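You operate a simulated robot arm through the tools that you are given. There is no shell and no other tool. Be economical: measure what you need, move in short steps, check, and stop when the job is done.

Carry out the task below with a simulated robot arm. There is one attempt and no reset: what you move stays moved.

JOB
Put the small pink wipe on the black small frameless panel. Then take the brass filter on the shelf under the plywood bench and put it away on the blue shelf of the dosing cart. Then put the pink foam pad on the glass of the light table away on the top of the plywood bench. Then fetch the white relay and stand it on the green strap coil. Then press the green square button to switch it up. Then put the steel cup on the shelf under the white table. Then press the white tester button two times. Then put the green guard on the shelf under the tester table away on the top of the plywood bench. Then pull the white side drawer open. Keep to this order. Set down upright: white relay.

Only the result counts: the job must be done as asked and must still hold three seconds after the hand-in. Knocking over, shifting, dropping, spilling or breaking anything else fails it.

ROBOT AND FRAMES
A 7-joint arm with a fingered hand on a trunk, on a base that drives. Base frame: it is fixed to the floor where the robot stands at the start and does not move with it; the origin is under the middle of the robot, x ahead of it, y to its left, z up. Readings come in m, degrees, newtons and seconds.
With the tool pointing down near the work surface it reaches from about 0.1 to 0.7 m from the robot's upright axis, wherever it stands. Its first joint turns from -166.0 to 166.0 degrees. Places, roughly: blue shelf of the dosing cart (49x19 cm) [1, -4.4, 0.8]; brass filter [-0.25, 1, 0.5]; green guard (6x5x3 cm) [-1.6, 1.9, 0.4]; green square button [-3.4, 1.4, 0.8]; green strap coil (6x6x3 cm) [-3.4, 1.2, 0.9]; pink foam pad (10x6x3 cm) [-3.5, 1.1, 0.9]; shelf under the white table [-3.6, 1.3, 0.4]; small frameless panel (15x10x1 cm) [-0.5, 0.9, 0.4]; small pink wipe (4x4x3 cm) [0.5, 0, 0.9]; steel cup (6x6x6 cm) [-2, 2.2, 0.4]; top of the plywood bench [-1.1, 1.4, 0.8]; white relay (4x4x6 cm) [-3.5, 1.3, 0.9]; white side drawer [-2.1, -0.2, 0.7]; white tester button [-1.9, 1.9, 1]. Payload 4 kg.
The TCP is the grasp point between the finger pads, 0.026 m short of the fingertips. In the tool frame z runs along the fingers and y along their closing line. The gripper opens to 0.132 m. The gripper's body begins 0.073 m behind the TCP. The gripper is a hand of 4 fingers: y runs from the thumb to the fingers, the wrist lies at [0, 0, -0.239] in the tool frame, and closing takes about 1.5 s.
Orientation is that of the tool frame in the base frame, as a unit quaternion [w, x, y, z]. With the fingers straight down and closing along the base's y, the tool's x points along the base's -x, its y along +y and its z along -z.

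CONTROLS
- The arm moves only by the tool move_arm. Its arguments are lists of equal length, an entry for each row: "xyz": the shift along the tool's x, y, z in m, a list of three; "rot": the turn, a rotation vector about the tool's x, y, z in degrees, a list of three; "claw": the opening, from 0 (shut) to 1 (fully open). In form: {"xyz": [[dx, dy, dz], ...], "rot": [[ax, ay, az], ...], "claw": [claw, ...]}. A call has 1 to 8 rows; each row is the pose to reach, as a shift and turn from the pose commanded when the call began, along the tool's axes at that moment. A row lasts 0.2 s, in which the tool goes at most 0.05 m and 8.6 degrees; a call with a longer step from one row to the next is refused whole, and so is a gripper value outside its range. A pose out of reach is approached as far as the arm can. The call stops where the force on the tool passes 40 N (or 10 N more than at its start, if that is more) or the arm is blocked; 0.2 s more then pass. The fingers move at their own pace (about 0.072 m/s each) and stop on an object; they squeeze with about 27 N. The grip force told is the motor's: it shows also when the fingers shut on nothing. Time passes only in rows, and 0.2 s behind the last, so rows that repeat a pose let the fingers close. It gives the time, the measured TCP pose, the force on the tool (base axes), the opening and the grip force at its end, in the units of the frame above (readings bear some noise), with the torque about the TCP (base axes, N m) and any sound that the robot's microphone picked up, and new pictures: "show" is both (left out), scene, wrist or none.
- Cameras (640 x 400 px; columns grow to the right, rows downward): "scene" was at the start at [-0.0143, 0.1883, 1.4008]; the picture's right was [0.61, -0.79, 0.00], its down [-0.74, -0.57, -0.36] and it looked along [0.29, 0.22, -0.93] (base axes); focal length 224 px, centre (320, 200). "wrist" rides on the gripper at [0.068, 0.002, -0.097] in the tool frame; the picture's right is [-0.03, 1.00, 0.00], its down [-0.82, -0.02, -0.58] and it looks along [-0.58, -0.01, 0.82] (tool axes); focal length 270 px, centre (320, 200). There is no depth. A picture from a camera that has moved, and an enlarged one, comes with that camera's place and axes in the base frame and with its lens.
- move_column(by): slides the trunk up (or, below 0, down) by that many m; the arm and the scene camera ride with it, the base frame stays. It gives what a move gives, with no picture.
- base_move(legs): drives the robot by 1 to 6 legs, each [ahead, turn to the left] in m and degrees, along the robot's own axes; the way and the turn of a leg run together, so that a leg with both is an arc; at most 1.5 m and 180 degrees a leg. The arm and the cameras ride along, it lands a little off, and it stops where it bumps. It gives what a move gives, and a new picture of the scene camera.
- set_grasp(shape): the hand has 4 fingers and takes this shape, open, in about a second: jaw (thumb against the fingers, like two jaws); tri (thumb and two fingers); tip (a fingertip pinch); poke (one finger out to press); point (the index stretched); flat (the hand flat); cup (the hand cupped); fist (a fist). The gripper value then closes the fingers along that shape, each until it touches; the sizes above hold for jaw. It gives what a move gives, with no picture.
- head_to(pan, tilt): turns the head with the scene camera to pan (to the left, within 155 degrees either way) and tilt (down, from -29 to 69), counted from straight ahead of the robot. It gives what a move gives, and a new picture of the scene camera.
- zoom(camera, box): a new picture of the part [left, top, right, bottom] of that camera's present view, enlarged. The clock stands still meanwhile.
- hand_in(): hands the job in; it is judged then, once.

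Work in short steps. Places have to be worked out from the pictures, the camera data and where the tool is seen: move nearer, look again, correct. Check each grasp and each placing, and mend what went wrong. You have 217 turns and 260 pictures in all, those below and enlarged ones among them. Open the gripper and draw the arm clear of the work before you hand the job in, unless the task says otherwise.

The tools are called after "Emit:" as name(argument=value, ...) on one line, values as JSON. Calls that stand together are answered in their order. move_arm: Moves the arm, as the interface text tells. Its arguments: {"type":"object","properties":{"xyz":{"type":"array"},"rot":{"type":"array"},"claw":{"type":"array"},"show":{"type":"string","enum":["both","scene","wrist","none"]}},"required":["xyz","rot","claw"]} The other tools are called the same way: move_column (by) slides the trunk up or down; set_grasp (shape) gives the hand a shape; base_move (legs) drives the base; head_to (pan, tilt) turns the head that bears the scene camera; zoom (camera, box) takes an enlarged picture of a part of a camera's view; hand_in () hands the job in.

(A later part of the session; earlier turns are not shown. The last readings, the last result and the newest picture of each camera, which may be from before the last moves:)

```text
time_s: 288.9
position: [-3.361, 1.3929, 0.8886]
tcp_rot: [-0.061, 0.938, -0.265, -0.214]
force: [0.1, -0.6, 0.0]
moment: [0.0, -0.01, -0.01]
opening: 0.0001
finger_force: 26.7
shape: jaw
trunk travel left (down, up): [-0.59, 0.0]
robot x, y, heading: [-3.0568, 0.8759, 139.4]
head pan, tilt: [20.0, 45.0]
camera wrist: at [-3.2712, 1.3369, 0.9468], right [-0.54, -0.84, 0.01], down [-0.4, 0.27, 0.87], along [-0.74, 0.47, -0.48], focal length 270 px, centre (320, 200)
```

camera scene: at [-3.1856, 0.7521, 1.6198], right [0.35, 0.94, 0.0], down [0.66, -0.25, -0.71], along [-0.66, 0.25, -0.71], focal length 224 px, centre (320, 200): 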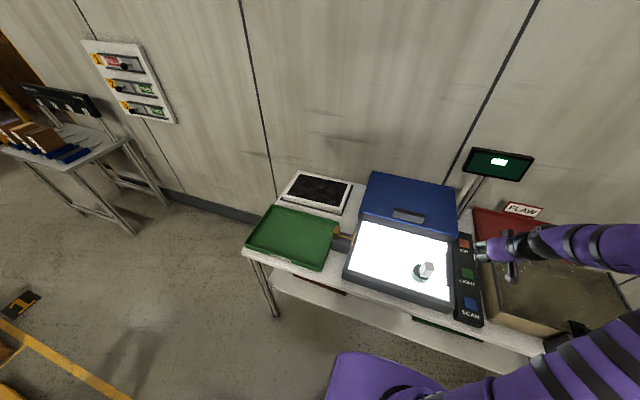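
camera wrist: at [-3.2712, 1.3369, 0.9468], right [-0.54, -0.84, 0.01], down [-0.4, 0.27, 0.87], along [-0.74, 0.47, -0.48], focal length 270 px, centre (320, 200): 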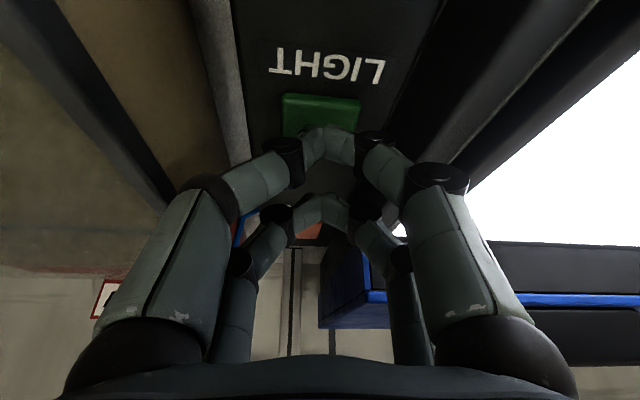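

I shift 5 mm back toward me and continue pressing.

Emit:
move_arm(xyz=[[0.0066, 0, 0.0025], [0.0085, 0, 0.007]], rot=[[0, 0, 0], [0, 0, 0]], claw=[0, 0], show="none")

Emit:
move_arm(xyz=[[0.002, 0, 0.0045]], rot=[[0, 0, 0]], claw=[0], show="none")

Emit:
move_arm(xyz=[[0.002, 0, 0.0045]], rot=[[0, 0, 0]], claw=[0], show="wrist")

```text
time_s: 289.5
position: [-3.3579, 1.3881, 0.8784]
tcp_rot: [-0.06, 0.938, -0.265, -0.214]
force: [0.8, -0.1, 1.2]
moment: [-0.04, -0.02, 0.01]
opening: 0.0
finger_force: 27.0
shape: jaw
trunk travel left (down, up): [-0.59, 0.0]
robot x, y, heading: [-3.0535, 0.8762, 139.6]
head pan, tilt: [20.0, 45.0]
```

```text
time_s: 289.9
position: [-3.3581, 1.3886, 0.8749]
tcp_rot: [-0.062, 0.938, -0.266, -0.214]
force: [0.6, -2.1, 3.9]
moment: [-0.09, -0.07, -0.02]
opening: 0.0001
finger_force: 27.2
shape: jaw
trunk travel left (down, up): [-0.59, 0.0]
robot x, y, heading: [-3.0595, 0.8725, 139.3]
head pan, tilt: [20.0, 45.0]
heard: click
```

```text
time_s: 290.3
position: [-3.3572, 1.388, 0.8714]
tcp_rot: [-0.063, 0.938, -0.265, -0.216]
force: [3.0, -5.9, 25.5]
moment: [-0.4, -0.26, -0.01]
opening: 0.0
finger_force: 27.1
shape: jaw
trunk travel left (down, up): [-0.59, 0.0]
robot x, y, heading: [-3.0593, 0.8761, 139.6]
head pan, tilt: [20.0, 45.0]
camera wrist: at [-3.2685, 1.3323, 0.9294], right [-0.54, -0.84, 0.01], down [-0.4, 0.26, 0.88], along [-0.74, 0.47, -0.48], focal length 270 px, centre (320, 200)
```

wrist: 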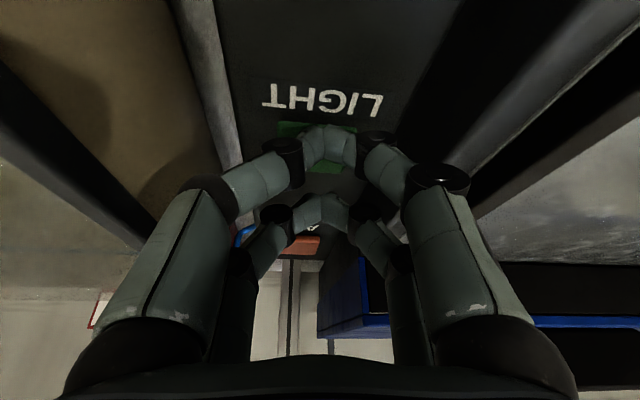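

A click was heard. I lift off and check the state of the light table and display.

Emit:
move_arm(xyz=[[-0.006, 0, -0.0135], [-0.02, 0, -0.045], [-0.036, 0, -0.08], [-0.05, 0, -0.12]], rot=[[0, 0, 0], [0, 0, 0], [0, 0, 0], [0, 0, 0]], claw=[0, 0, 0, 0], show="scene")

Emit:
zoom(camera="scene", box=[340, 140, 548, 270])

```text
time_s: 291.3
position: [-3.352, 1.3849, 0.9982]
tcp_rot: [-0.062, 0.938, -0.265, -0.214]
force: [-0.7, -0.1, -0.5]
moment: [0.03, 0.0, 0.01]
opening: 0.0
finger_force: 26.9
shape: jaw
trunk travel left (down, up): [-0.59, 0.0]
robot x, y, heading: [-3.0572, 0.8775, 139.8]
head pan, tilt: [20.0, 45.0]
camera scene: at [-3.1856, 0.7514, 1.6196], right [0.35, 0.94, 0.0], down [0.66, -0.25, -0.71], along [-0.66, 0.25, -0.71], focal length 224 px, centre (320, 200)
```

scene: 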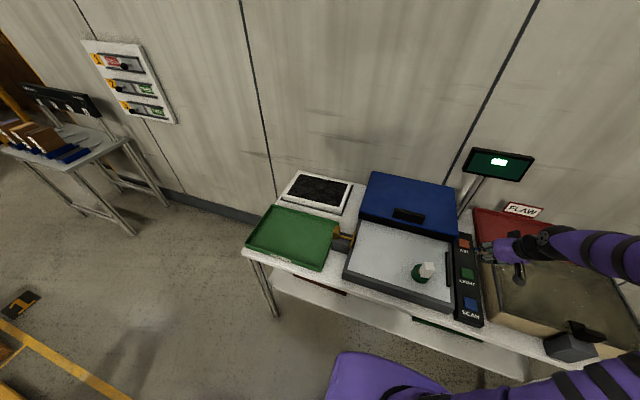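

```text
3.08 times, centred on (444, 205) of scene
camera zoom: at [-3.1856, 0.7514, 1.6196], right [0.35, 0.94, 0.0], down [0.66, -0.25, -0.71], along [-0.66, 0.25, -0.71], focal length 690 px, centre (-62, 185)
```

zoom: 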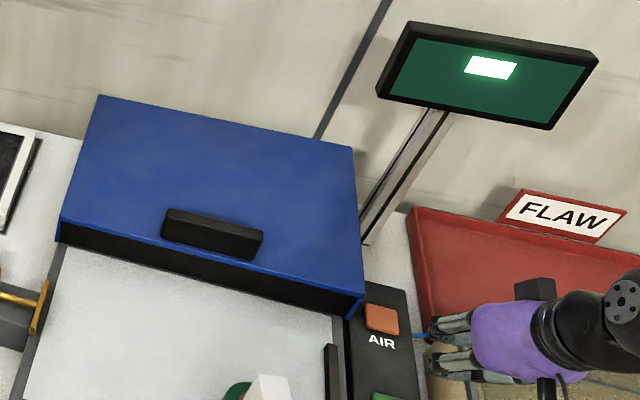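

The light went out after the click. I check whether the button itself now stands differently.

Emit:
zoom(camera="scene", box=[400, 225, 496, 325])

```text
4.00 times, centred on (448, 275) of scene
camera zoom: at [-3.1856, 0.7514, 1.6196], right [0.35, 0.94, 0.0], down [0.66, -0.25, -0.71], along [-0.66, 0.25, -0.71], focal length 897 px, centre (-192, -100)
```

zoom: 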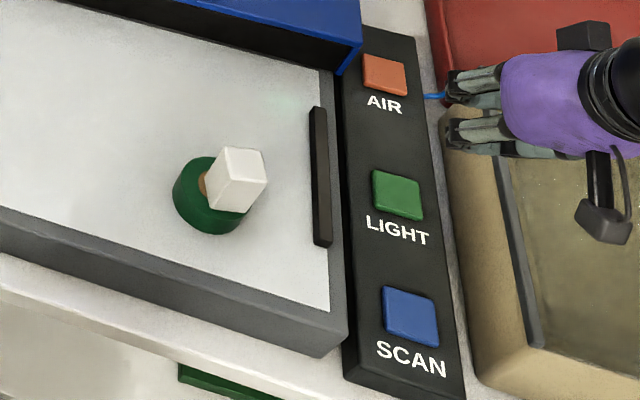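

One press registered (click, light state switched). Next the steel cup; I stow the arm and drive toward the tester table.

Emit:
move_arm(xyz=[[0.01, 0, -0.04], [0.03, 0, -0.07], [0.06, 0.03, -0.08], [0.085, 0.07, -0.09], [0.1, 0.11, -0.1], [0.115, 0.15, -0.109]], rot=[[0, 0, 0], [0, 5, 0], [0, 10, 0], [0, 15, 0], [0, 20, 0], [0, 25, 0]], claw=[0, 0, 0, 0, 0.5, 0.5], show="none")

Emit:
base_move(legs=[[-0.2, 0], [0, -81], [0.85, 0]])

Emit:
head_to(pan=25, tilt=45)

```text
time_s: 292.7
position: [-3.3035, 1.1777, 1.0458]
tcp_rot: [-0.002, 0.962, -0.272, -0.005]
force: [0.3, -0.7, -0.3]
moment: [-0.04, 0.01, 0.02]
opening: 0.0625
finger_force: 0.0
shape: jaw
trunk travel left (down, up): [-0.59, 0.0]
robot x, y, heading: [-3.0596, 0.873, 139.7]
head pan, tilt: [20.0, 45.0]
```

```text
time_s: 302.1
position: [-2.2272, 1.7512, 1.0459]
tcp_rot: [0.006, -0.561, 0.828, 0.003]
force: [0.8, 0.1, 0.6]
moment: [-0.04, 0.01, -0.02]
opening: 0.0627
finger_force: 0.0
shape: jaw
trunk travel left (down, up): [-0.59, 0.0]
robot x, y, heading: [-2.4809, 1.4598, 59.2]
head pan, tilt: [20.0, 45.0]
camera scene: at [-2.6285, 1.5656, 1.6197], right [0.98, -0.19, 0.0], down [-0.13, -0.69, -0.71], along [0.13, 0.69, -0.71], focal length 224 px, centre (320, 200)
```

scene: 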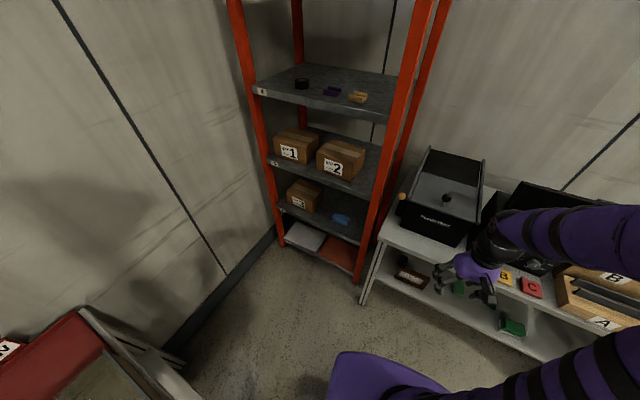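

```text
time_s: 302.8
position: [-2.2278, 1.7507, 1.0466]
tcp_rot: [0.006, -0.56, 0.828, 0.002]
force: [0.0, 0.0, -0.1]
moment: [-0.04, -0.03, 0.02]
opening: 0.0627
finger_force: 0.1
shape: jaw
trunk travel left (down, up): [-0.59, 0.0]
robot x, y, heading: [-2.4817, 1.4578, 59.6]
head pan, tilt: [25.0, 45.0]
camera scene: at [-2.6356, 1.5665, 1.6197], right [0.99, -0.1, 0.0], down [-0.07, -0.7, -0.71], along [0.07, 0.7, -0.71], focal length 224 px, centre (320, 200)
```

scene: 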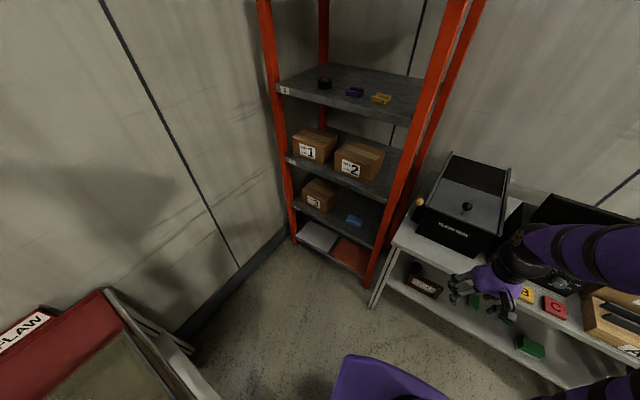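

I lower the trunk to see under the tester table.

Emit:
move_column(by=-0.4)

Emit:
head_to(pan=-5, tilt=35)

```text
time_s: 306.6
position: [-2.2289, 1.7508, 0.6465]
tcp_rot: [0.006, -0.561, 0.828, 0.003]
force: [-1.1, 0.1, -0.1]
moment: [-0.02, 0.01, -0.02]
opening: 0.0627
finger_force: 0.1
shape: jaw
trunk travel left (down, up): [-0.19, 0.4]
robot x, y, heading: [-2.485, 1.4582, 59.3]
head pan, tilt: [25.0, 45.0]
```

```text
time_s: 307.6
position: [-2.2288, 1.7508, 0.6451]
tcp_rot: [0.005, -0.56, 0.828, 0.003]
force: [0.6, -0.1, 0.4]
moment: [-0.01, -0.02, 0.0]
opening: 0.0625
finger_force: 0.1
shape: jaw
trunk travel left (down, up): [-0.19, 0.4]
robot x, y, heading: [-2.4835, 1.4572, 59.3]
head pan, tilt: [-5.0, 35.0]
camera scene: at [-2.5924, 1.557, 1.2345], right [0.81, -0.58, 0.0], down [-0.33, -0.47, -0.82], along [0.48, 0.67, -0.57], focal length 224 px, centre (320, 200)
```

scene: 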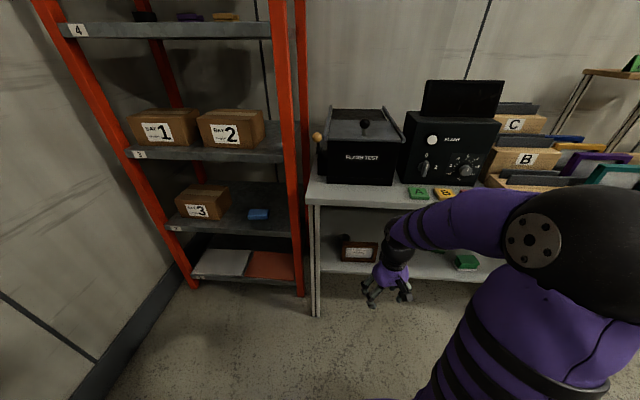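

Emit:
zoom(camera="scene", box=[300, 60, 540, 320])

```text
1.54 times, centred on (420, 190) of scene
camera zoom: at [-2.5924, 1.557, 1.2345], right [0.81, -0.58, 0.0], down [-0.33, -0.47, -0.82], along [0.48, 0.67, -0.57], focal length 345 px, centre (166, 215)
```

zoom: 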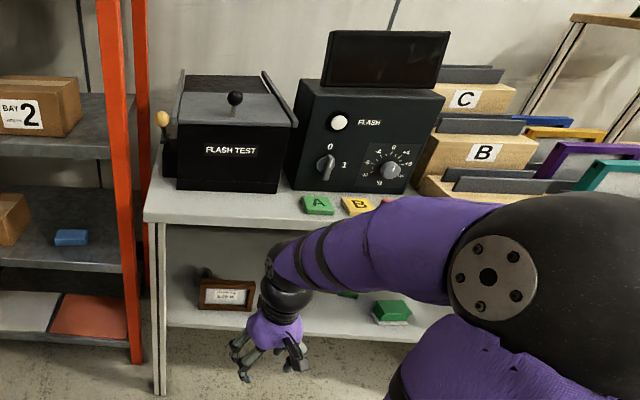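

The FLASH white button is on the black box's front. The cup should be near zoom pixel (200,268), behind the wooden frame; I zoom in there.

Emit:
zoom(camera="scene", box=[310, 210, 406, 270])

```text
6.67 times, centred on (358, 240) of scene
camera zoom: at [-2.5924, 1.557, 1.2345], right [0.81, -0.58, 0.0], down [-0.33, -0.47, -0.82], along [0.48, 0.67, -0.57], focal length 1494 px, centre (67, -67)
```

zoom: 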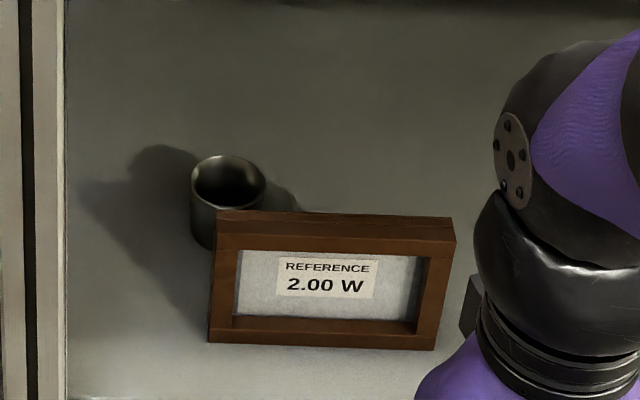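

The cup stands behind a "REFERENCE" frame, so I'll reach over the frame with the hand flipped (camera on top). I lower the trunk further and start rotating the hand about its axis.

Emit:
move_column(by=-0.1)

Emit:
move_arm(xyz=[[0, 0, 0], [0, 0, 0], [0, 0, 0], [0, 0, 0], [0, 0, 0], [0, 0, 0], [0, 0, 0], [0, 0, 0]], rot=[[0, 0, 8.5], [0, 0, 17], [0, 0, 25.5], [0, 0, 34], [0, 0, 42.5], [0, 0, 51], [0, 0, 59.5], [0, 0, 68]], claw=[0.8, 0.8, 0.8, 0.8, 0.8, 0.8, 0.8, 0.8], show="none")

Emit:
move_arm(xyz=[[0, 0, 0], [0, 0, 0], [0, 0, 0], [0, 0, 0], [0, 0, 0], [0, 0, 0], [0, 0, 0]], rot=[[0, 0, 8], [0, 0, 16], [0, 0, 24], [0, 0, 32], [0, 0, 40], [0, 0, 48], [0, 0, 56]], claw=[0.8, 0.8, 0.8, 0.8, 0.8, 0.8, 0.8], show="none")

Emit:
move_arm(xyz=[[0, 0, 0], [0, 0, 0], [0, 0, 0], [0, 0, 0], [0, 0, 0], [0, 0, 0]], rot=[[0, 0, 8], [0, 0, 16], [0, 0, 24], [0, 0, 32], [0, 0, 40], [0, 0, 45]], claw=[0.8, 0.8, 0.8, 0.8, 0.8, 0.8], show="both")

```text
time_s: 308.9
position: [-2.2284, 1.7499, 0.5474]
tcp_rot: [0.006, -0.56, 0.828, 0.003]
force: [-0.2, -0.3, 0.4]
moment: [0.02, 0.02, 0.0]
opening: 0.0627
finger_force: 0.0
shape: jaw
trunk travel left (down, up): [-0.09, 0.5]
robot x, y, heading: [-2.4869, 1.4568, 59.5]
head pan, tilt: [-5.0, 35.0]
```

```text
time_s: 310.7
position: [-2.2284, 1.7506, 0.5457]
tcp_rot: [0.003, -0.001, 1.0, 0.006]
force: [-0.5, 0.2, -0.1]
moment: [0.01, 0.03, -0.02]
opening: 0.1009
finger_force: 0.0
shape: jaw
trunk travel left (down, up): [-0.09, 0.5]
robot x, y, heading: [-2.4868, 1.4579, 59.5]
head pan, tilt: [-5.0, 35.0]
```

```text
time_s: 312.3
position: [-2.2298, 1.7497, 0.5468]
tcp_rot: [0.001, 0.469, 0.883, 0.007]
force: [-0.4, 0.7, 0.0]
moment: [0.05, -0.02, -0.01]
opening: 0.1004
finger_force: 0.0
shape: jaw
trunk travel left (down, up): [-0.09, 0.5]
robot x, y, heading: [-2.4817, 1.4561, 59.5]
head pan, tilt: [-5.0, 35.0]
```

```text
time_s: 313.7
position: [-2.2281, 1.7496, 0.5457]
tcp_rot: [-0.002, 0.771, 0.637, 0.006]
force: [-0.4, -0.3, 0.0]
moment: [-0.01, 0.02, 0.02]
opening: 0.1007
finger_force: 0.1
shape: jaw
trunk travel left (down, up): [-0.09, 0.5]
robot x, y, heading: [-2.4803, 1.4594, 59.1]
head pan, tilt: [-5.0, 35.0]
camera scene: at [-2.5923, 1.557, 1.1345], right [0.81, -0.58, 0.0], down [-0.33, -0.47, -0.82], along [0.48, 0.67, -0.57], focal length 224 px, centre (320, 200)
camera wrist: at [-2.2125, 1.8154, 0.6442], right [0.98, -0.21, 0.0], down [-0.18, -0.8, 0.57], along [-0.12, -0.56, -0.82], focal length 270 px, centre (320, 200)
```

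scene: 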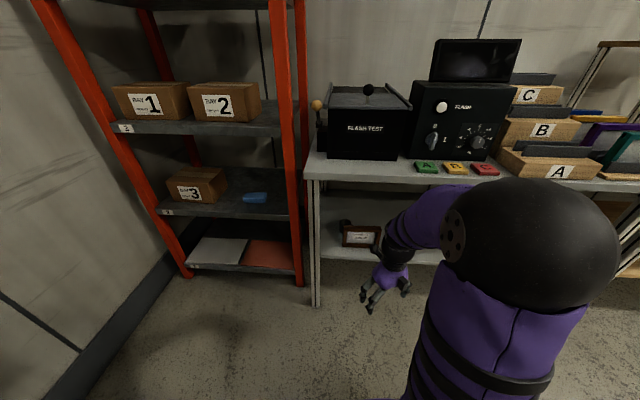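
wrist: 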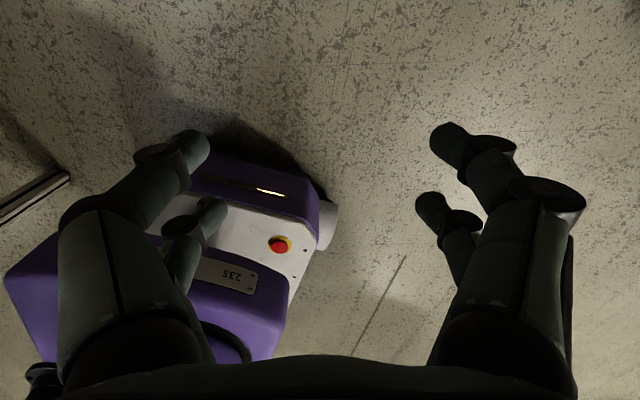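

Flip works. I finish the yaw (+25°), then tilt the fingers forward 40°.

Emit:
move_arm(xyz=[[0, 0, 0], [0, 0, 0], [0, 0, 0]], rot=[[0, 0, 8.3], [0, 0, 16.6], [0, 0, 25]], claw=[0.8, 0.8, 0.8], show="none")

Emit:
move_arm(xyz=[[0, 0, 0], [0, 0, 0], [0, 0, 0], [0, 0, 0], [0, 0, 0]], rot=[[0, 8, 0], [0, 16, 0], [0, 24, 0], [0, 32, 0], [0, 40, 0]], claw=[0.8, 0.8, 0.8, 0.8, 0.8], show="both")

```text
time_s: 314.5
position: [-2.2288, 1.7504, 0.546]
tcp_rot: [-0.004, 0.89, 0.455, 0.005]
force: [0.3, 0.5, -0.5]
moment: [-0.01, 0.01, 0.01]
opening: 0.1005
finger_force: 0.1
shape: jaw
trunk travel left (down, up): [-0.09, 0.5]
robot x, y, heading: [-2.4828, 1.4573, 59.4]
head pan, tilt: [-5.0, 35.0]
```

```text
time_s: 315.7
position: [-2.1889, 1.7928, 0.5767]
tcp_rot: [-0.151, 0.838, 0.444, 0.279]
force: [1.0, 1.0, 0.8]
moment: [-0.05, 0.09, -0.04]
opening: 0.1011
finger_force: 0.0
shape: jaw
out of reach, approached as far as the arm can: row 3, 4, 5
trunk travel left (down, up): [-0.09, 0.5]
robot x, y, heading: [-2.4833, 1.4569, 59.2]
head pan, tilt: [-5.0, 35.0]
camera scene: at [-2.5924, 1.5569, 1.1345], right [0.81, -0.58, 0.0], down [-0.33, -0.47, -0.82], along [0.48, 0.67, -0.57], focal length 224 px, centre (320, 200)
camera wrist: at [-2.1869, 1.7885, 0.6957], right [0.82, -0.58, -0.02], down [-0.58, -0.82, -0.03], along [0.0, 0.04, -1.0], focal length 270 px, centre (320, 200)
```

scene: 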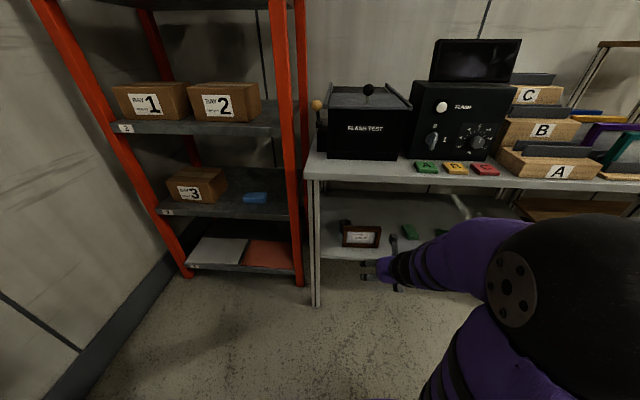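
wrist: 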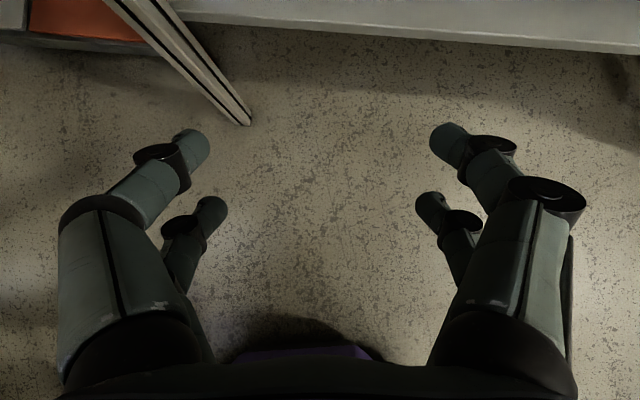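

Camera now looks straight down past the fingers. I move forward ~0.2 m, 5 cm left, and tilt to ~50°.

Emit:
move_arm(xyz=[[0.03, -0.01, 0.028], [0.06, -0.02, 0.055], [0.09, -0.03, 0.083], [0.12, -0.04, 0.11], [0.148, -0.05, 0.136]], rot=[[0, 0, 0], [0, 3, 0], [0, 6, 0], [0, 9, 0], [0, 13, 0]], claw=[0.8, 0.8, 0.8, 0.8, 0.8], show="both")

```text
time_s: 316.9
position: [-2.1134, 1.9878, 0.5588]
tcp_rot: [-0.202, 0.805, 0.412, 0.376]
force: [0.1, -0.2, 0.5]
moment: [0.0, -0.01, 0.01]
opening: 0.1004
finger_force: 0.0
shape: jaw
trunk travel left (down, up): [-0.09, 0.5]
robot x, y, heading: [-2.4826, 1.4557, 59.4]
head pan, tilt: [-5.0, 35.0]
camera scene: at [-2.5923, 1.5567, 1.1346], right [0.81, -0.58, 0.0], down [-0.33, -0.47, -0.82], along [0.48, 0.67, -0.57], focal length 224 px, centre (320, 200)
camera wrist: at [-2.126, 1.9606, 0.6747], right [0.81, -0.59, -0.04], down [-0.58, -0.77, -0.26], along [0.13, 0.23, -0.96], focal length 270 px, centre (320, 200)
```

scene: 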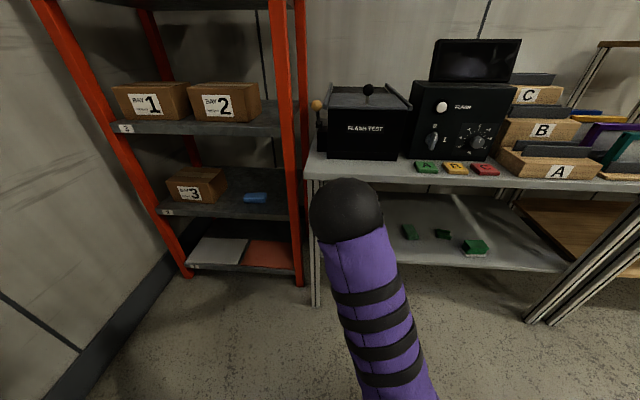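
wrist: 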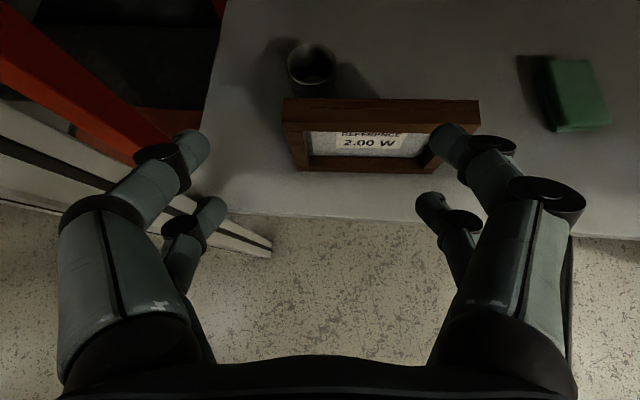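

Frame top ≈0.48, cup rim ≈0.427 at ≈(-2.01,2.144). I'll pass over the frame nearly level, then swing the fingers down around the cup. First lower the trunk, raise the hand and tilt to 60°.

Emit:
move_column(by=-0.09)

Emit:
move_arm(xyz=[[-0.015, 0, -0.012], [0.0, 0, -0.03], [0.02, 0, -0.04], [0.04, 0, -0.042]], rot=[[0, 0, 0], [0, 3, 0], [0, 6, 0], [0, 10, 0]], claw=[0.8, 0.8, 0.8, 0.8], show="both")

```text
time_s: 318.1
position: [-2.1121, 1.9882, 0.4693]
tcp_rot: [-0.202, 0.805, 0.413, 0.374]
force: [-0.4, 0.5, 0.2]
moment: [-0.02, -0.01, 0.0]
opening: 0.1006
finger_force: 0.0
shape: jaw
trunk travel left (down, up): [0.0, 0.59]
robot x, y, heading: [-2.4832, 1.4577, 59.5]
head pan, tilt: [-5.0, 35.0]
```

```text
time_s: 319.1
position: [-2.114, 1.9797, 0.5272]
tcp_rot: [-0.238, 0.769, 0.394, 0.444]
force: [0.0, 0.5, 0.3]
moment: [0.0, 0.0, 0.03]
opening: 0.1006
finger_force: 0.1
shape: jaw
trunk travel left (down, up): [0.0, 0.59]
robot x, y, heading: [-2.4808, 1.4588, 59.3]
head pan, tilt: [-5.0, 35.0]
camera scene: at [-2.5923, 1.557, 1.0445], right [0.81, -0.58, 0.0], down [-0.33, -0.47, -0.82], along [0.48, 0.67, -0.57], focal length 224 px, centre (320, 200)
camera wrist: at [-2.1386, 1.9363, 0.6359], right [0.81, -0.59, -0.04], down [-0.54, -0.72, -0.42], along [0.22, 0.36, -0.9], focal length 270 px, centre (320, 200)
```

scene: 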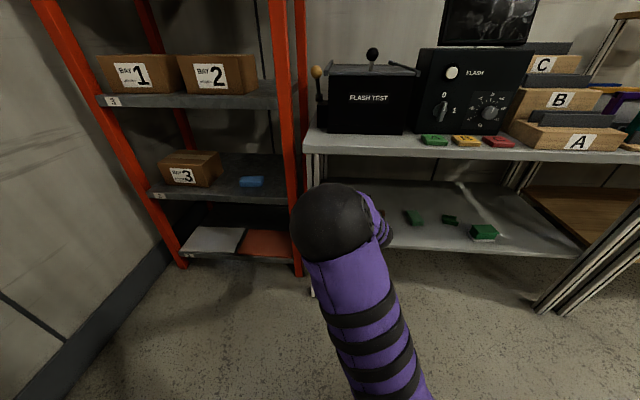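
wrist: 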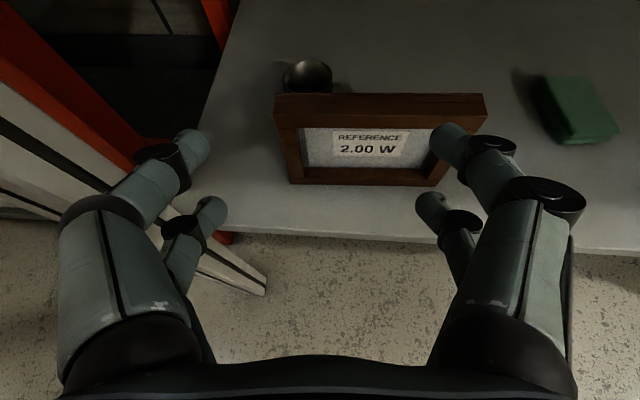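

I move forward over the frame with the tips clearing it, stopping above the cup.

Emit:
move_arm(xyz=[[0.018, 0, -0.009], [0.038, -0.003, 0.026], [0.058, -0.006, 0.06], [0.078, -0.009, 0.095]], rot=[[0, 0, 0], [0, 0, 0], [0, 0, 0], [0, 0, 0]], claw=[0.8, 0.8, 0.8, 0.8], show="both")

```text
time_s: 320.1
position: [-2.0528, 2.0873, 0.5483]
tcp_rot: [-0.238, 0.769, 0.393, 0.444]
force: [0.7, 0.1, -0.1]
moment: [0.0, -0.01, 0.0]
opening: 0.1007
finger_force: 0.1
shape: jaw
trunk travel left (down, up): [0.0, 0.59]
robot x, y, heading: [-2.4788, 1.4585, 59.5]
head pan, tilt: [-5.0, 35.0]
camera scene: at [-2.5925, 1.5569, 1.0445], right [0.81, -0.58, 0.0], down [-0.33, -0.47, -0.82], along [0.48, 0.67, -0.57], focal length 224 px, centre (320, 200)
camera wrist: at [-2.0768, 2.0443, 0.6557], right [0.81, -0.59, -0.04], down [-0.54, -0.72, -0.42], along [0.22, 0.36, -0.91], focal length 270 px, centre (320, 200)
```

scene: 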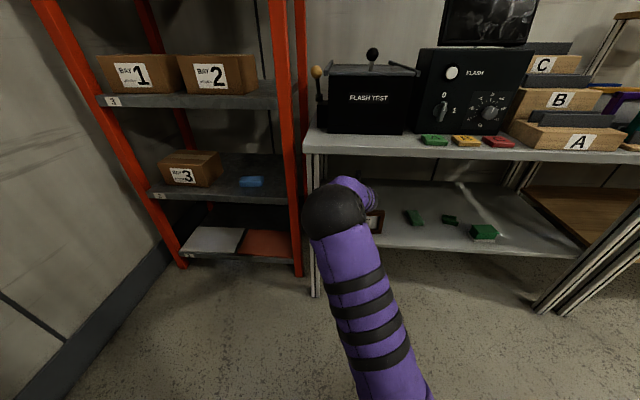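
wrist: 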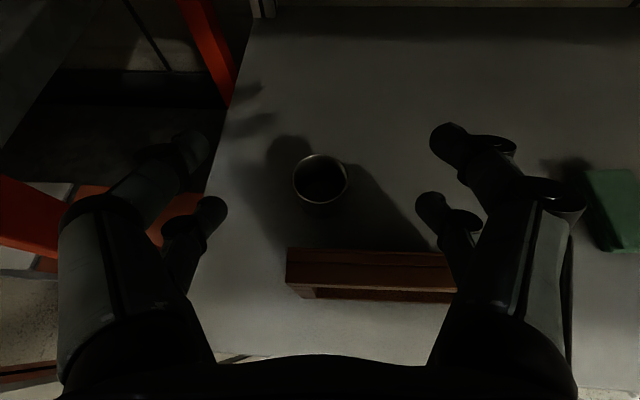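

Cup is centred ahead (7.6 cm). I advance while swinging the hand steeper, in two stages.

Emit:
move_arm(xyz=[[-0.0023, 0, 0.036], [-0.009, 0, 0.0745], [-0.0206, 0, 0.1043], [-0.0423, 0, 0.1168]], rot=[[0, -5, 0], [0, -10, 0], [0, -16, 0], [0, -22, 0]], claw=[0.8, 0.8, 0.8, 0.8], show="both")

```text
time_s: 321.1
position: [-2.0075, 2.155, 0.4503]
tcp_rot: [-0.158, 0.84, 0.432, 0.288]
force: [-0.2, -1.1, 0.2]
moment: [0.02, 0.04, -0.02]
opening: 0.1008
finger_force: 0.0
shape: jaw
trunk travel left (down, up): [0.0, 0.59]
robot x, y, heading: [-2.4848, 1.4585, 59.1]
head pan, tilt: [-5.0, 35.0]
camera scene: at [-2.5924, 1.5569, 1.0445], right [0.81, -0.58, 0.0], down [-0.33, -0.47, -0.82], along [0.48, 0.67, -0.57], focal length 224 px, centre (320, 200)
camera wrist: at [-2.0062, 2.1472, 0.5696], right [0.81, -0.59, -0.03], down [-0.59, -0.8, -0.05], along [0.01, 0.06, -1.0], focal length 270 px, centre (320, 200)
```

scene: 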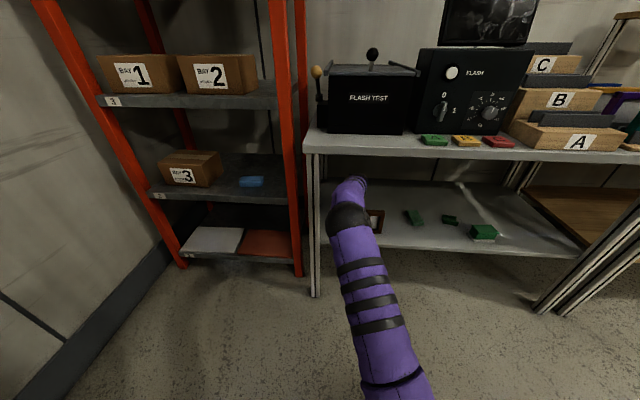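
wrist: 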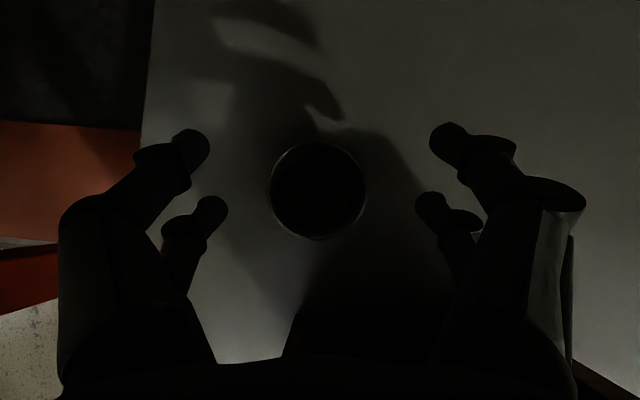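

Cup centred. I finish the descent to z≈0.41 at 30° tilt.

Emit:
move_arm(xyz=[[-0.01, 0, 0.0176], [-0.0199, 0, 0.0352]], rot=[[0, -4, 0], [0, -8, 0]], claw=[0.8, 0.8], show="wrist")

```text
time_s: 321.7
position: [-2.0064, 2.1588, 0.4123]
tcp_rot: [-0.128, 0.858, 0.442, 0.228]
force: [0.7, 0.3, -0.4]
moment: [-0.01, -0.02, -0.01]
opening: 0.1004
finger_force: 0.0
shape: jaw
trunk travel left (down, up): [0.0, 0.59]
robot x, y, heading: [-2.4813, 1.4585, 59.3]
head pan, tilt: [-5.0, 35.0]
camera wrist: at [-1.9956, 2.1645, 0.5312], right [0.8, -0.59, -0.03], down [-0.59, -0.8, 0.09], along [-0.08, -0.05, -1.0], focal length 270 px, centre (320, 200)
```

wrist: 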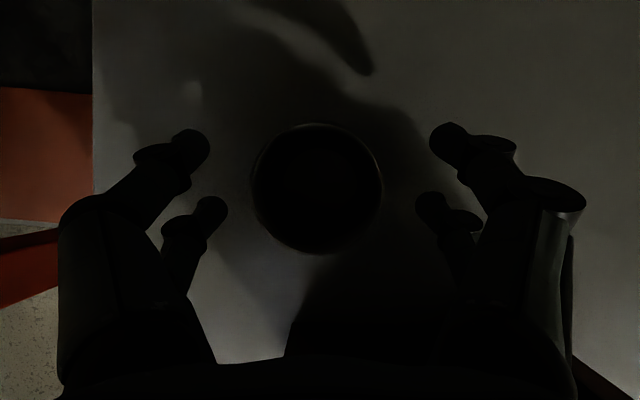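

I lower 8 mm more and close on the cup.

Emit:
move_arm(xyz=[[-0.006, 0, 0.0055], [-0.006, 0, 0.0055], [-0.006, 0, 0.0055], [-0.006, 0, 0.0055], [-0.006, 0, 0.0055], [-0.006, 0, 0.0055]], rot=[[0, 0, 0], [0, 0, 0], [0, 0, 0], [0, 0, 0], [0, 0, 0], [0, 0, 0]], claw=[0.8, 0, 0, 0, 0, 0], show="wrist")

```text
time_s: 323.1
position: [-2.0058, 2.156, 0.4046]
tcp_rot: [-0.129, 0.857, 0.443, 0.229]
force: [0.6, 0.5, 0.2]
moment: [-0.02, 0.01, -0.01]
opening: 0.0389
finger_force: 26.5
shape: jaw
trunk travel left (down, up): [0.0, 0.59]
robot x, y, heading: [-2.4845, 1.457, 59.6]
head pan, tilt: [-5.0, 35.0]
camera wrist: at [-1.9966, 2.163, 0.5238], right [0.8, -0.59, -0.03], down [-0.59, -0.8, 0.09], along [-0.07, -0.05, -1.0], focal length 270 px, centre (320, 200)
```

wrist: 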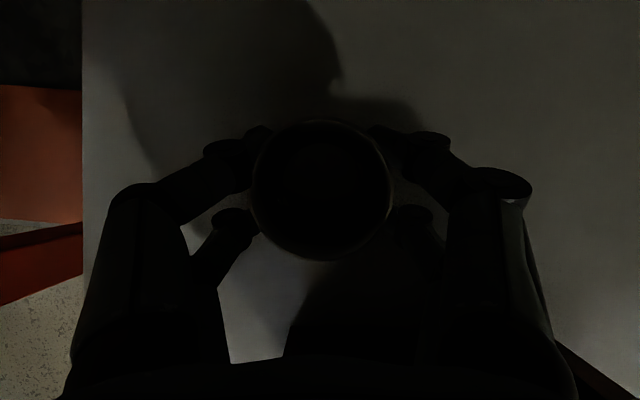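

Cup gripped. I lift and swing back out along the reverse path over the frame.

Emit:
move_arm(xyz=[[0.01, 0, -0.0173], [0.0225, 0, -0.039], [0.035, 0, -0.0606], [0.036, 0, -0.0924], [0.0365, 0, -0.1233], [0.0292, 0, -0.1506]], rot=[[0, 2, 0], [0, 8, 0], [0, 14, 0], [0, 20, 0], [0, 27, 0], [0, 32, 0]], claw=[0, 0, 0, 0, 0, 0], show="wrist")

```text
time_s: 324.5
position: [-2.035, 2.1139, 0.5513]
tcp_rot: [-0.244, 0.761, 0.39, 0.457]
force: [0.4, 0.3, -0.1]
moment: [0.0, 0.05, -0.01]
opening: 0.0383
finger_force: 26.4
shape: jaw
trunk travel left (down, up): [0.0, 0.59]
robot x, y, heading: [-2.4826, 1.4552, 59.2]
head pan, tilt: [-5.0, 35.0]
camera wrist: at [-2.0617, 2.0675, 0.6572], right [0.81, -0.58, -0.04], down [-0.53, -0.71, -0.46], along [0.24, 0.39, -0.89], focal length 270 px, centre (320, 200)
```

wrist: 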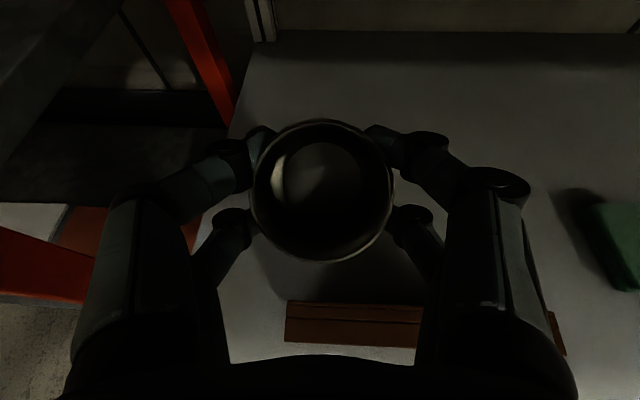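

Holding the cup, frame untouched. I retreat out from under the table.

Emit:
move_arm(xyz=[[-0.019, 0, -0.035], [-0.038, 0, -0.07], [-0.057, 0, -0.106], [-0.075, 0, -0.141], [-0.094, 0, -0.177], [-0.1126, 0, -0.212]], rot=[[0, 0, 0], [0, 0, 0], [0, 0, 0], [0, 0, 0], [0, 0, 0], [0, 0, 0]], claw=[0, 0, 0, 0, 0, 0], show="both")

```text
time_s: 325.9
position: [-2.1727, 1.9181, 0.5506]
tcp_rot: [-0.245, 0.761, 0.39, 0.456]
force: [-0.4, -0.5, -0.1]
moment: [0.01, 0.01, 0.01]
opening: 0.038
finger_force: 26.9
shape: jaw
trunk travel left (down, up): [0.0, 0.59]
robot x, y, heading: [-2.4809, 1.4586, 59.2]
head pan, tilt: [-5.0, 35.0]
camera scene: at [-2.5921, 1.5571, 1.0445], right [0.81, -0.58, 0.0], down [-0.34, -0.47, -0.82], along [0.48, 0.66, -0.57], focal length 224 px, centre (320, 200)
camera wrist: at [-2.1981, 1.8719, 0.6573], right [0.81, -0.58, -0.04], down [-0.54, -0.71, -0.45], along [0.24, 0.39, -0.89], focal length 270 px, centre (320, 200)
```

scene: 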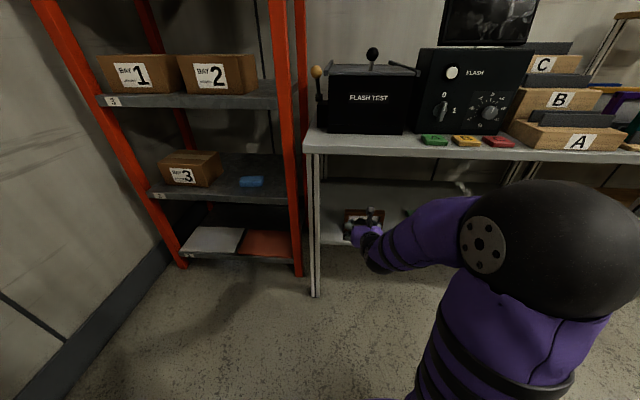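
wrist: 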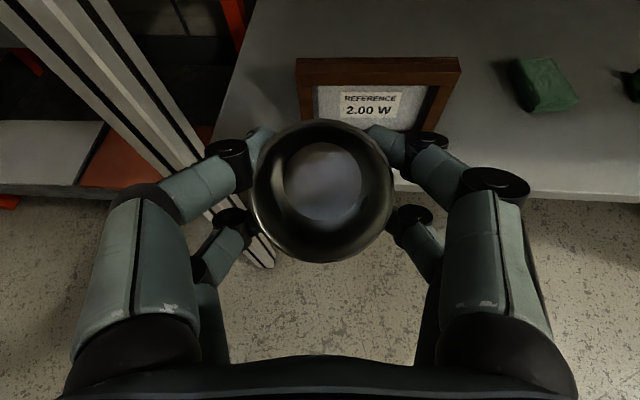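

The cup is out. I back the base away and turn toward the white table's shelf.

Emit:
base_move(legs=[[-0.95, 0], [0, 80]])

Emit:
head_to(pan=20, tilt=35)

```text
time_s: 334.7
position: [-3.3763, 1.0273, 0.552]
tcp_rot: [-0.483, 0.323, 0.792, 0.186]
force: [0.1, -1.0, -1.3]
moment: [0.01, 0.0, 0.01]
opening: 0.0383
finger_force: 27.1
shape: jaw
trunk travel left (down, up): [0.0, 0.59]
robot x, y, heading: [-2.9641, 0.6523, 140.8]
head pan, tilt: [-5.0, 35.0]
camera scene: at [-3.0782, 0.5575, 1.0445], right [0.7, 0.72, 0.0], down [0.41, -0.4, -0.82], along [-0.59, 0.57, -0.57], focal length 224 px, centre (320, 200)
```

scene: 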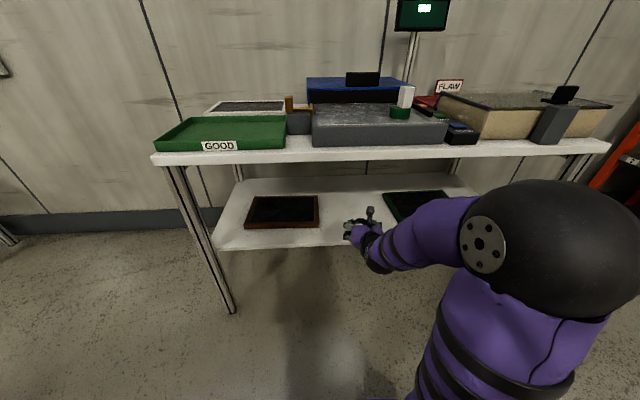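

```text
time_s: 335.6
position: [-3.3741, 1.027, 0.5517]
tcp_rot: [-0.483, 0.322, 0.793, 0.185]
force: [-0.5, 0.0, -0.2]
moment: [-0.01, 0.0, 0.01]
opening: 0.038
finger_force: 27.2
shape: jaw
trunk travel left (down, up): [0.0, 0.59]
robot x, y, heading: [-2.9647, 0.6483, 140.8]
head pan, tilt: [20.0, 35.0]
camera scene: at [-3.0982, 0.5251, 1.0445], right [0.33, 0.94, 0.0], down [0.54, -0.19, -0.82], along [-0.77, 0.27, -0.57], focal length 224 px, centre (320, 200)
```

scene: 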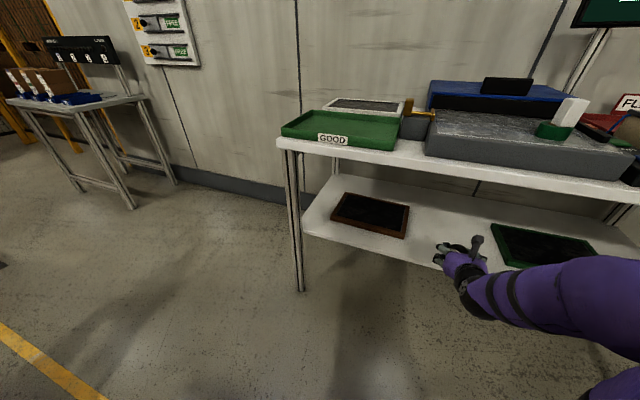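

Free gap between the brown and green frames: target Q≈(-3.505,1.225). I move forward and level the cup partly.

Emit:
move_arm(xyz=[[0.012, 0.015, 0.036], [0.022, 0.03, 0.073], [0.033, 0.045, 0.11], [0.043, 0.056, 0.1467]], rot=[[0, -3, 0], [0, -6, 0], [0, -9, 0], [0, -12, 0]], claw=[0, 0, 0, 0], show="both")

```text
time_s: 336.6
position: [-3.4442, 1.1714, 0.521]
tcp_rot: [-0.398, 0.34, 0.839, 0.151]
force: [-0.8, 0.7, -0.3]
moment: [0.01, -0.01, -0.03]
opening: 0.038
finger_force: 26.6
shape: jaw
trunk travel left (down, up): [0.0, 0.59]
robot x, y, heading: [-2.9714, 0.6513, 140.8]
head pan, tilt: [20.0, 35.0]
camera scene: at [-3.0982, 0.525, 1.0445], right [0.33, 0.94, 0.0], down [0.54, -0.19, -0.82], along [-0.77, 0.27, -0.57], focal length 224 px, centre (320, 200)
camera wrist: at [-3.4183, 1.1522, 0.6364], right [0.7, 0.71, -0.04], down [0.68, -0.68, -0.26], along [-0.21, 0.16, -0.97], focal length 270 px, centre (320, 200)
```

scene: 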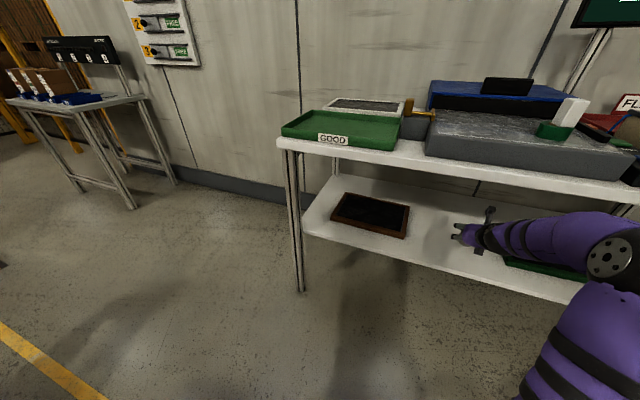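
wrist: 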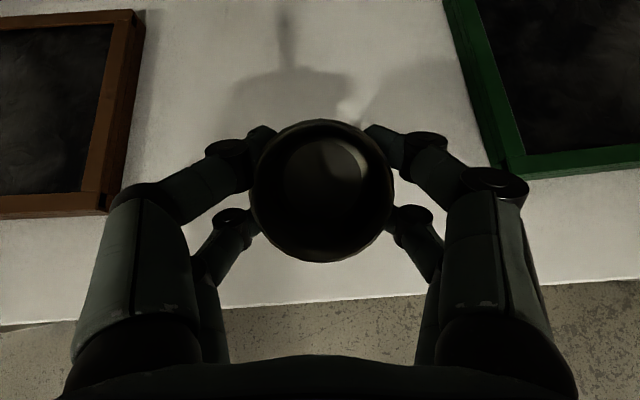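

The gap is centred. I advance 6 cm, level the cup and lower to ~1 cm above the shelf.

Emit:
move_arm(xyz=[[-0.0103, 0, 0.0346], [-0.0206, 0, 0.0691], [-0.0309, 0, 0.1037], [-0.0424, 0, 0.1132]], rot=[[0, -7, 0], [0, -14, 0], [0, -20, 0], [0, -20, 0]], claw=[0, 0, 0, 0], show="both")

```text
time_s: 337.5
position: [-3.4922, 1.2146, 0.443]
tcp_rot: [-0.26, 0.36, 0.891, 0.097]
force: [0.5, -0.7, 16.8]
moment: [-0.23, -0.25, 0.04]
opening: 0.0391
finger_force: 26.5
shape: jaw
trunk travel left (down, up): [0.0, 0.59]
robot x, y, heading: [-2.967, 0.6523, 140.9]
head pan, tilt: [20.0, 35.0]
stopped in row 4: the force on the tool passed its limit at 46 N (the readings are from after the stop); the commanded pose is now the measured one
camera scene: at [-3.0975, 0.5242, 1.0447], right [0.33, 0.94, 0.0], down [0.54, -0.19, -0.82], along [-0.77, 0.27, -0.57], focal length 224 px, centre (320, 200)
camera wrist: at [-3.493, 1.2218, 0.5622], right [0.71, 0.71, -0.03], down [0.71, -0.7, 0.05], along [0.02, -0.06, -1.0], focal length 270 px, centre (320, 200)
```

scene: 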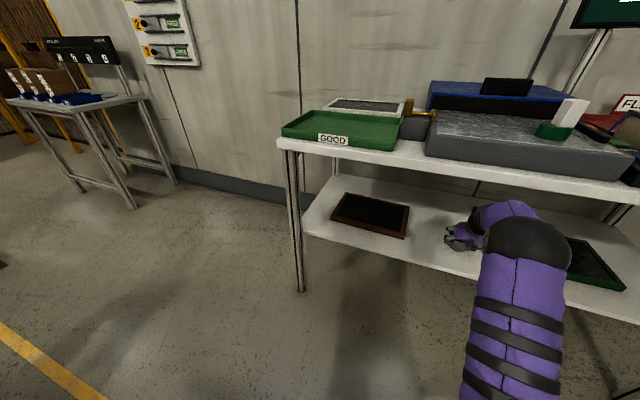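
wrist: 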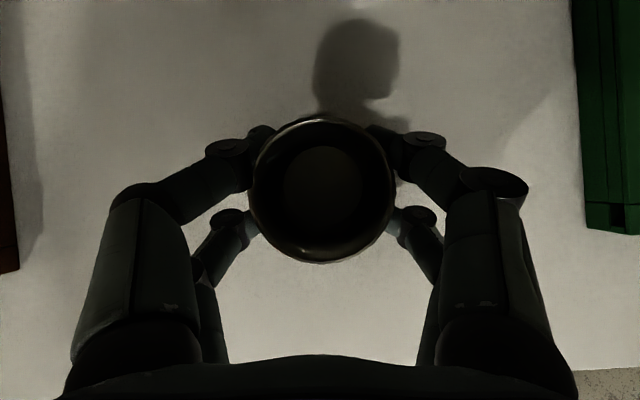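

The cup touched the shelf (shelf ≈0.405). I ease 2 mm up and open.

Emit:
move_arm(xyz=[[0.001, 0, -0.002], [0.001, 0, -0.002], [0.001, 0, -0.002], [0.001, 0, -0.002], [0.001, 0, -0.002]], rot=[[0, -1.5, 0], [0, -1.5, 0], [0, -1.5, 0], [0, -1.5, 0], [0, -1.5, 0]], claw=[0, 0.75, 0.75, 0.75, 0.75], show="wrist")

```text
time_s: 338.7
position: [-3.4904, 1.215, 0.4395]
tcp_rot: [-0.242, 0.362, 0.896, 0.091]
force: [-0.4, -0.7, 0.0]
moment: [0.02, 0.02, 0.0]
opening: 0.0943
finger_force: 0.1
shape: jaw
trunk travel left (down, up): [0.0, 0.59]
robot x, y, heading: [-2.9647, 0.6519, 140.9]
head pan, tilt: [20.0, 35.0]
camera wrist: at [-3.4944, 1.2238, 0.5582], right [0.71, 0.71, -0.03], down [0.71, -0.7, 0.09], along [0.05, -0.08, -1.0], focal length 270 px, centre (320, 200)
```

wrist: 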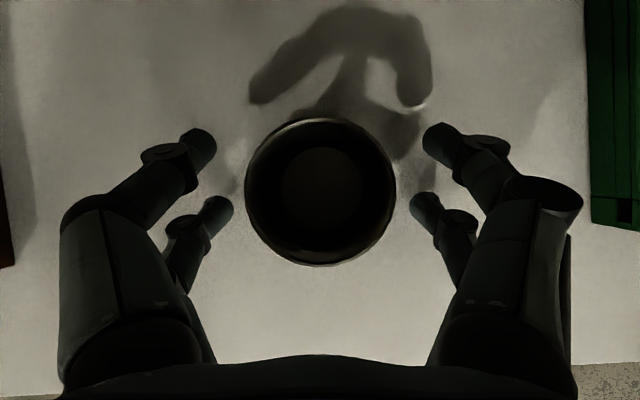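

Cup stands on the shelf. I withdraw up and back.

Emit:
move_arm(xyz=[[0.0146, 0, -0.026], [0.0092, 0, -0.0578], [-0.0074, 0, -0.09], [-0.0375, 0, -0.118], [-0.07, 0, -0.142], [-0.105, 0, -0.161], [-0.14, 0, -0.18]], rot=[[0, 0, 0], [0, 0, 0], [0, 6, 0], [0, 12, 0], [0, 18, 0], [0, 22, 0], [0, 25, 0]], claw=[0.75, 0.75, 0.75, 0.75, 0.75, 0.75, 0.75], show="wrist")

```text
time_s: 340.3
position: [-3.3383, 1.0696, 0.525]
tcp_rot: [-0.432, 0.331, 0.822, 0.166]
force: [0.1, 0.9, -0.6]
moment: [0.03, 0.0, 0.01]
opening: 0.0944
finger_force: 0.1
shape: jaw
trunk travel left (down, up): [0.0, 0.59]
robot x, y, heading: [-2.9656, 0.6549, 140.9]
head pan, tilt: [20.0, 35.0]
camera wrist: at [-3.306, 1.0438, 0.6372], right [0.7, 0.71, -0.03], down [0.66, -0.67, -0.34], along [-0.26, 0.22, -0.94], focal length 270 px, centre (320, 200)
```

wrist: 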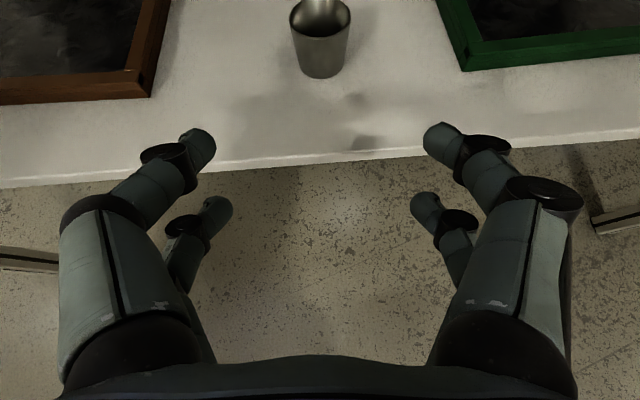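

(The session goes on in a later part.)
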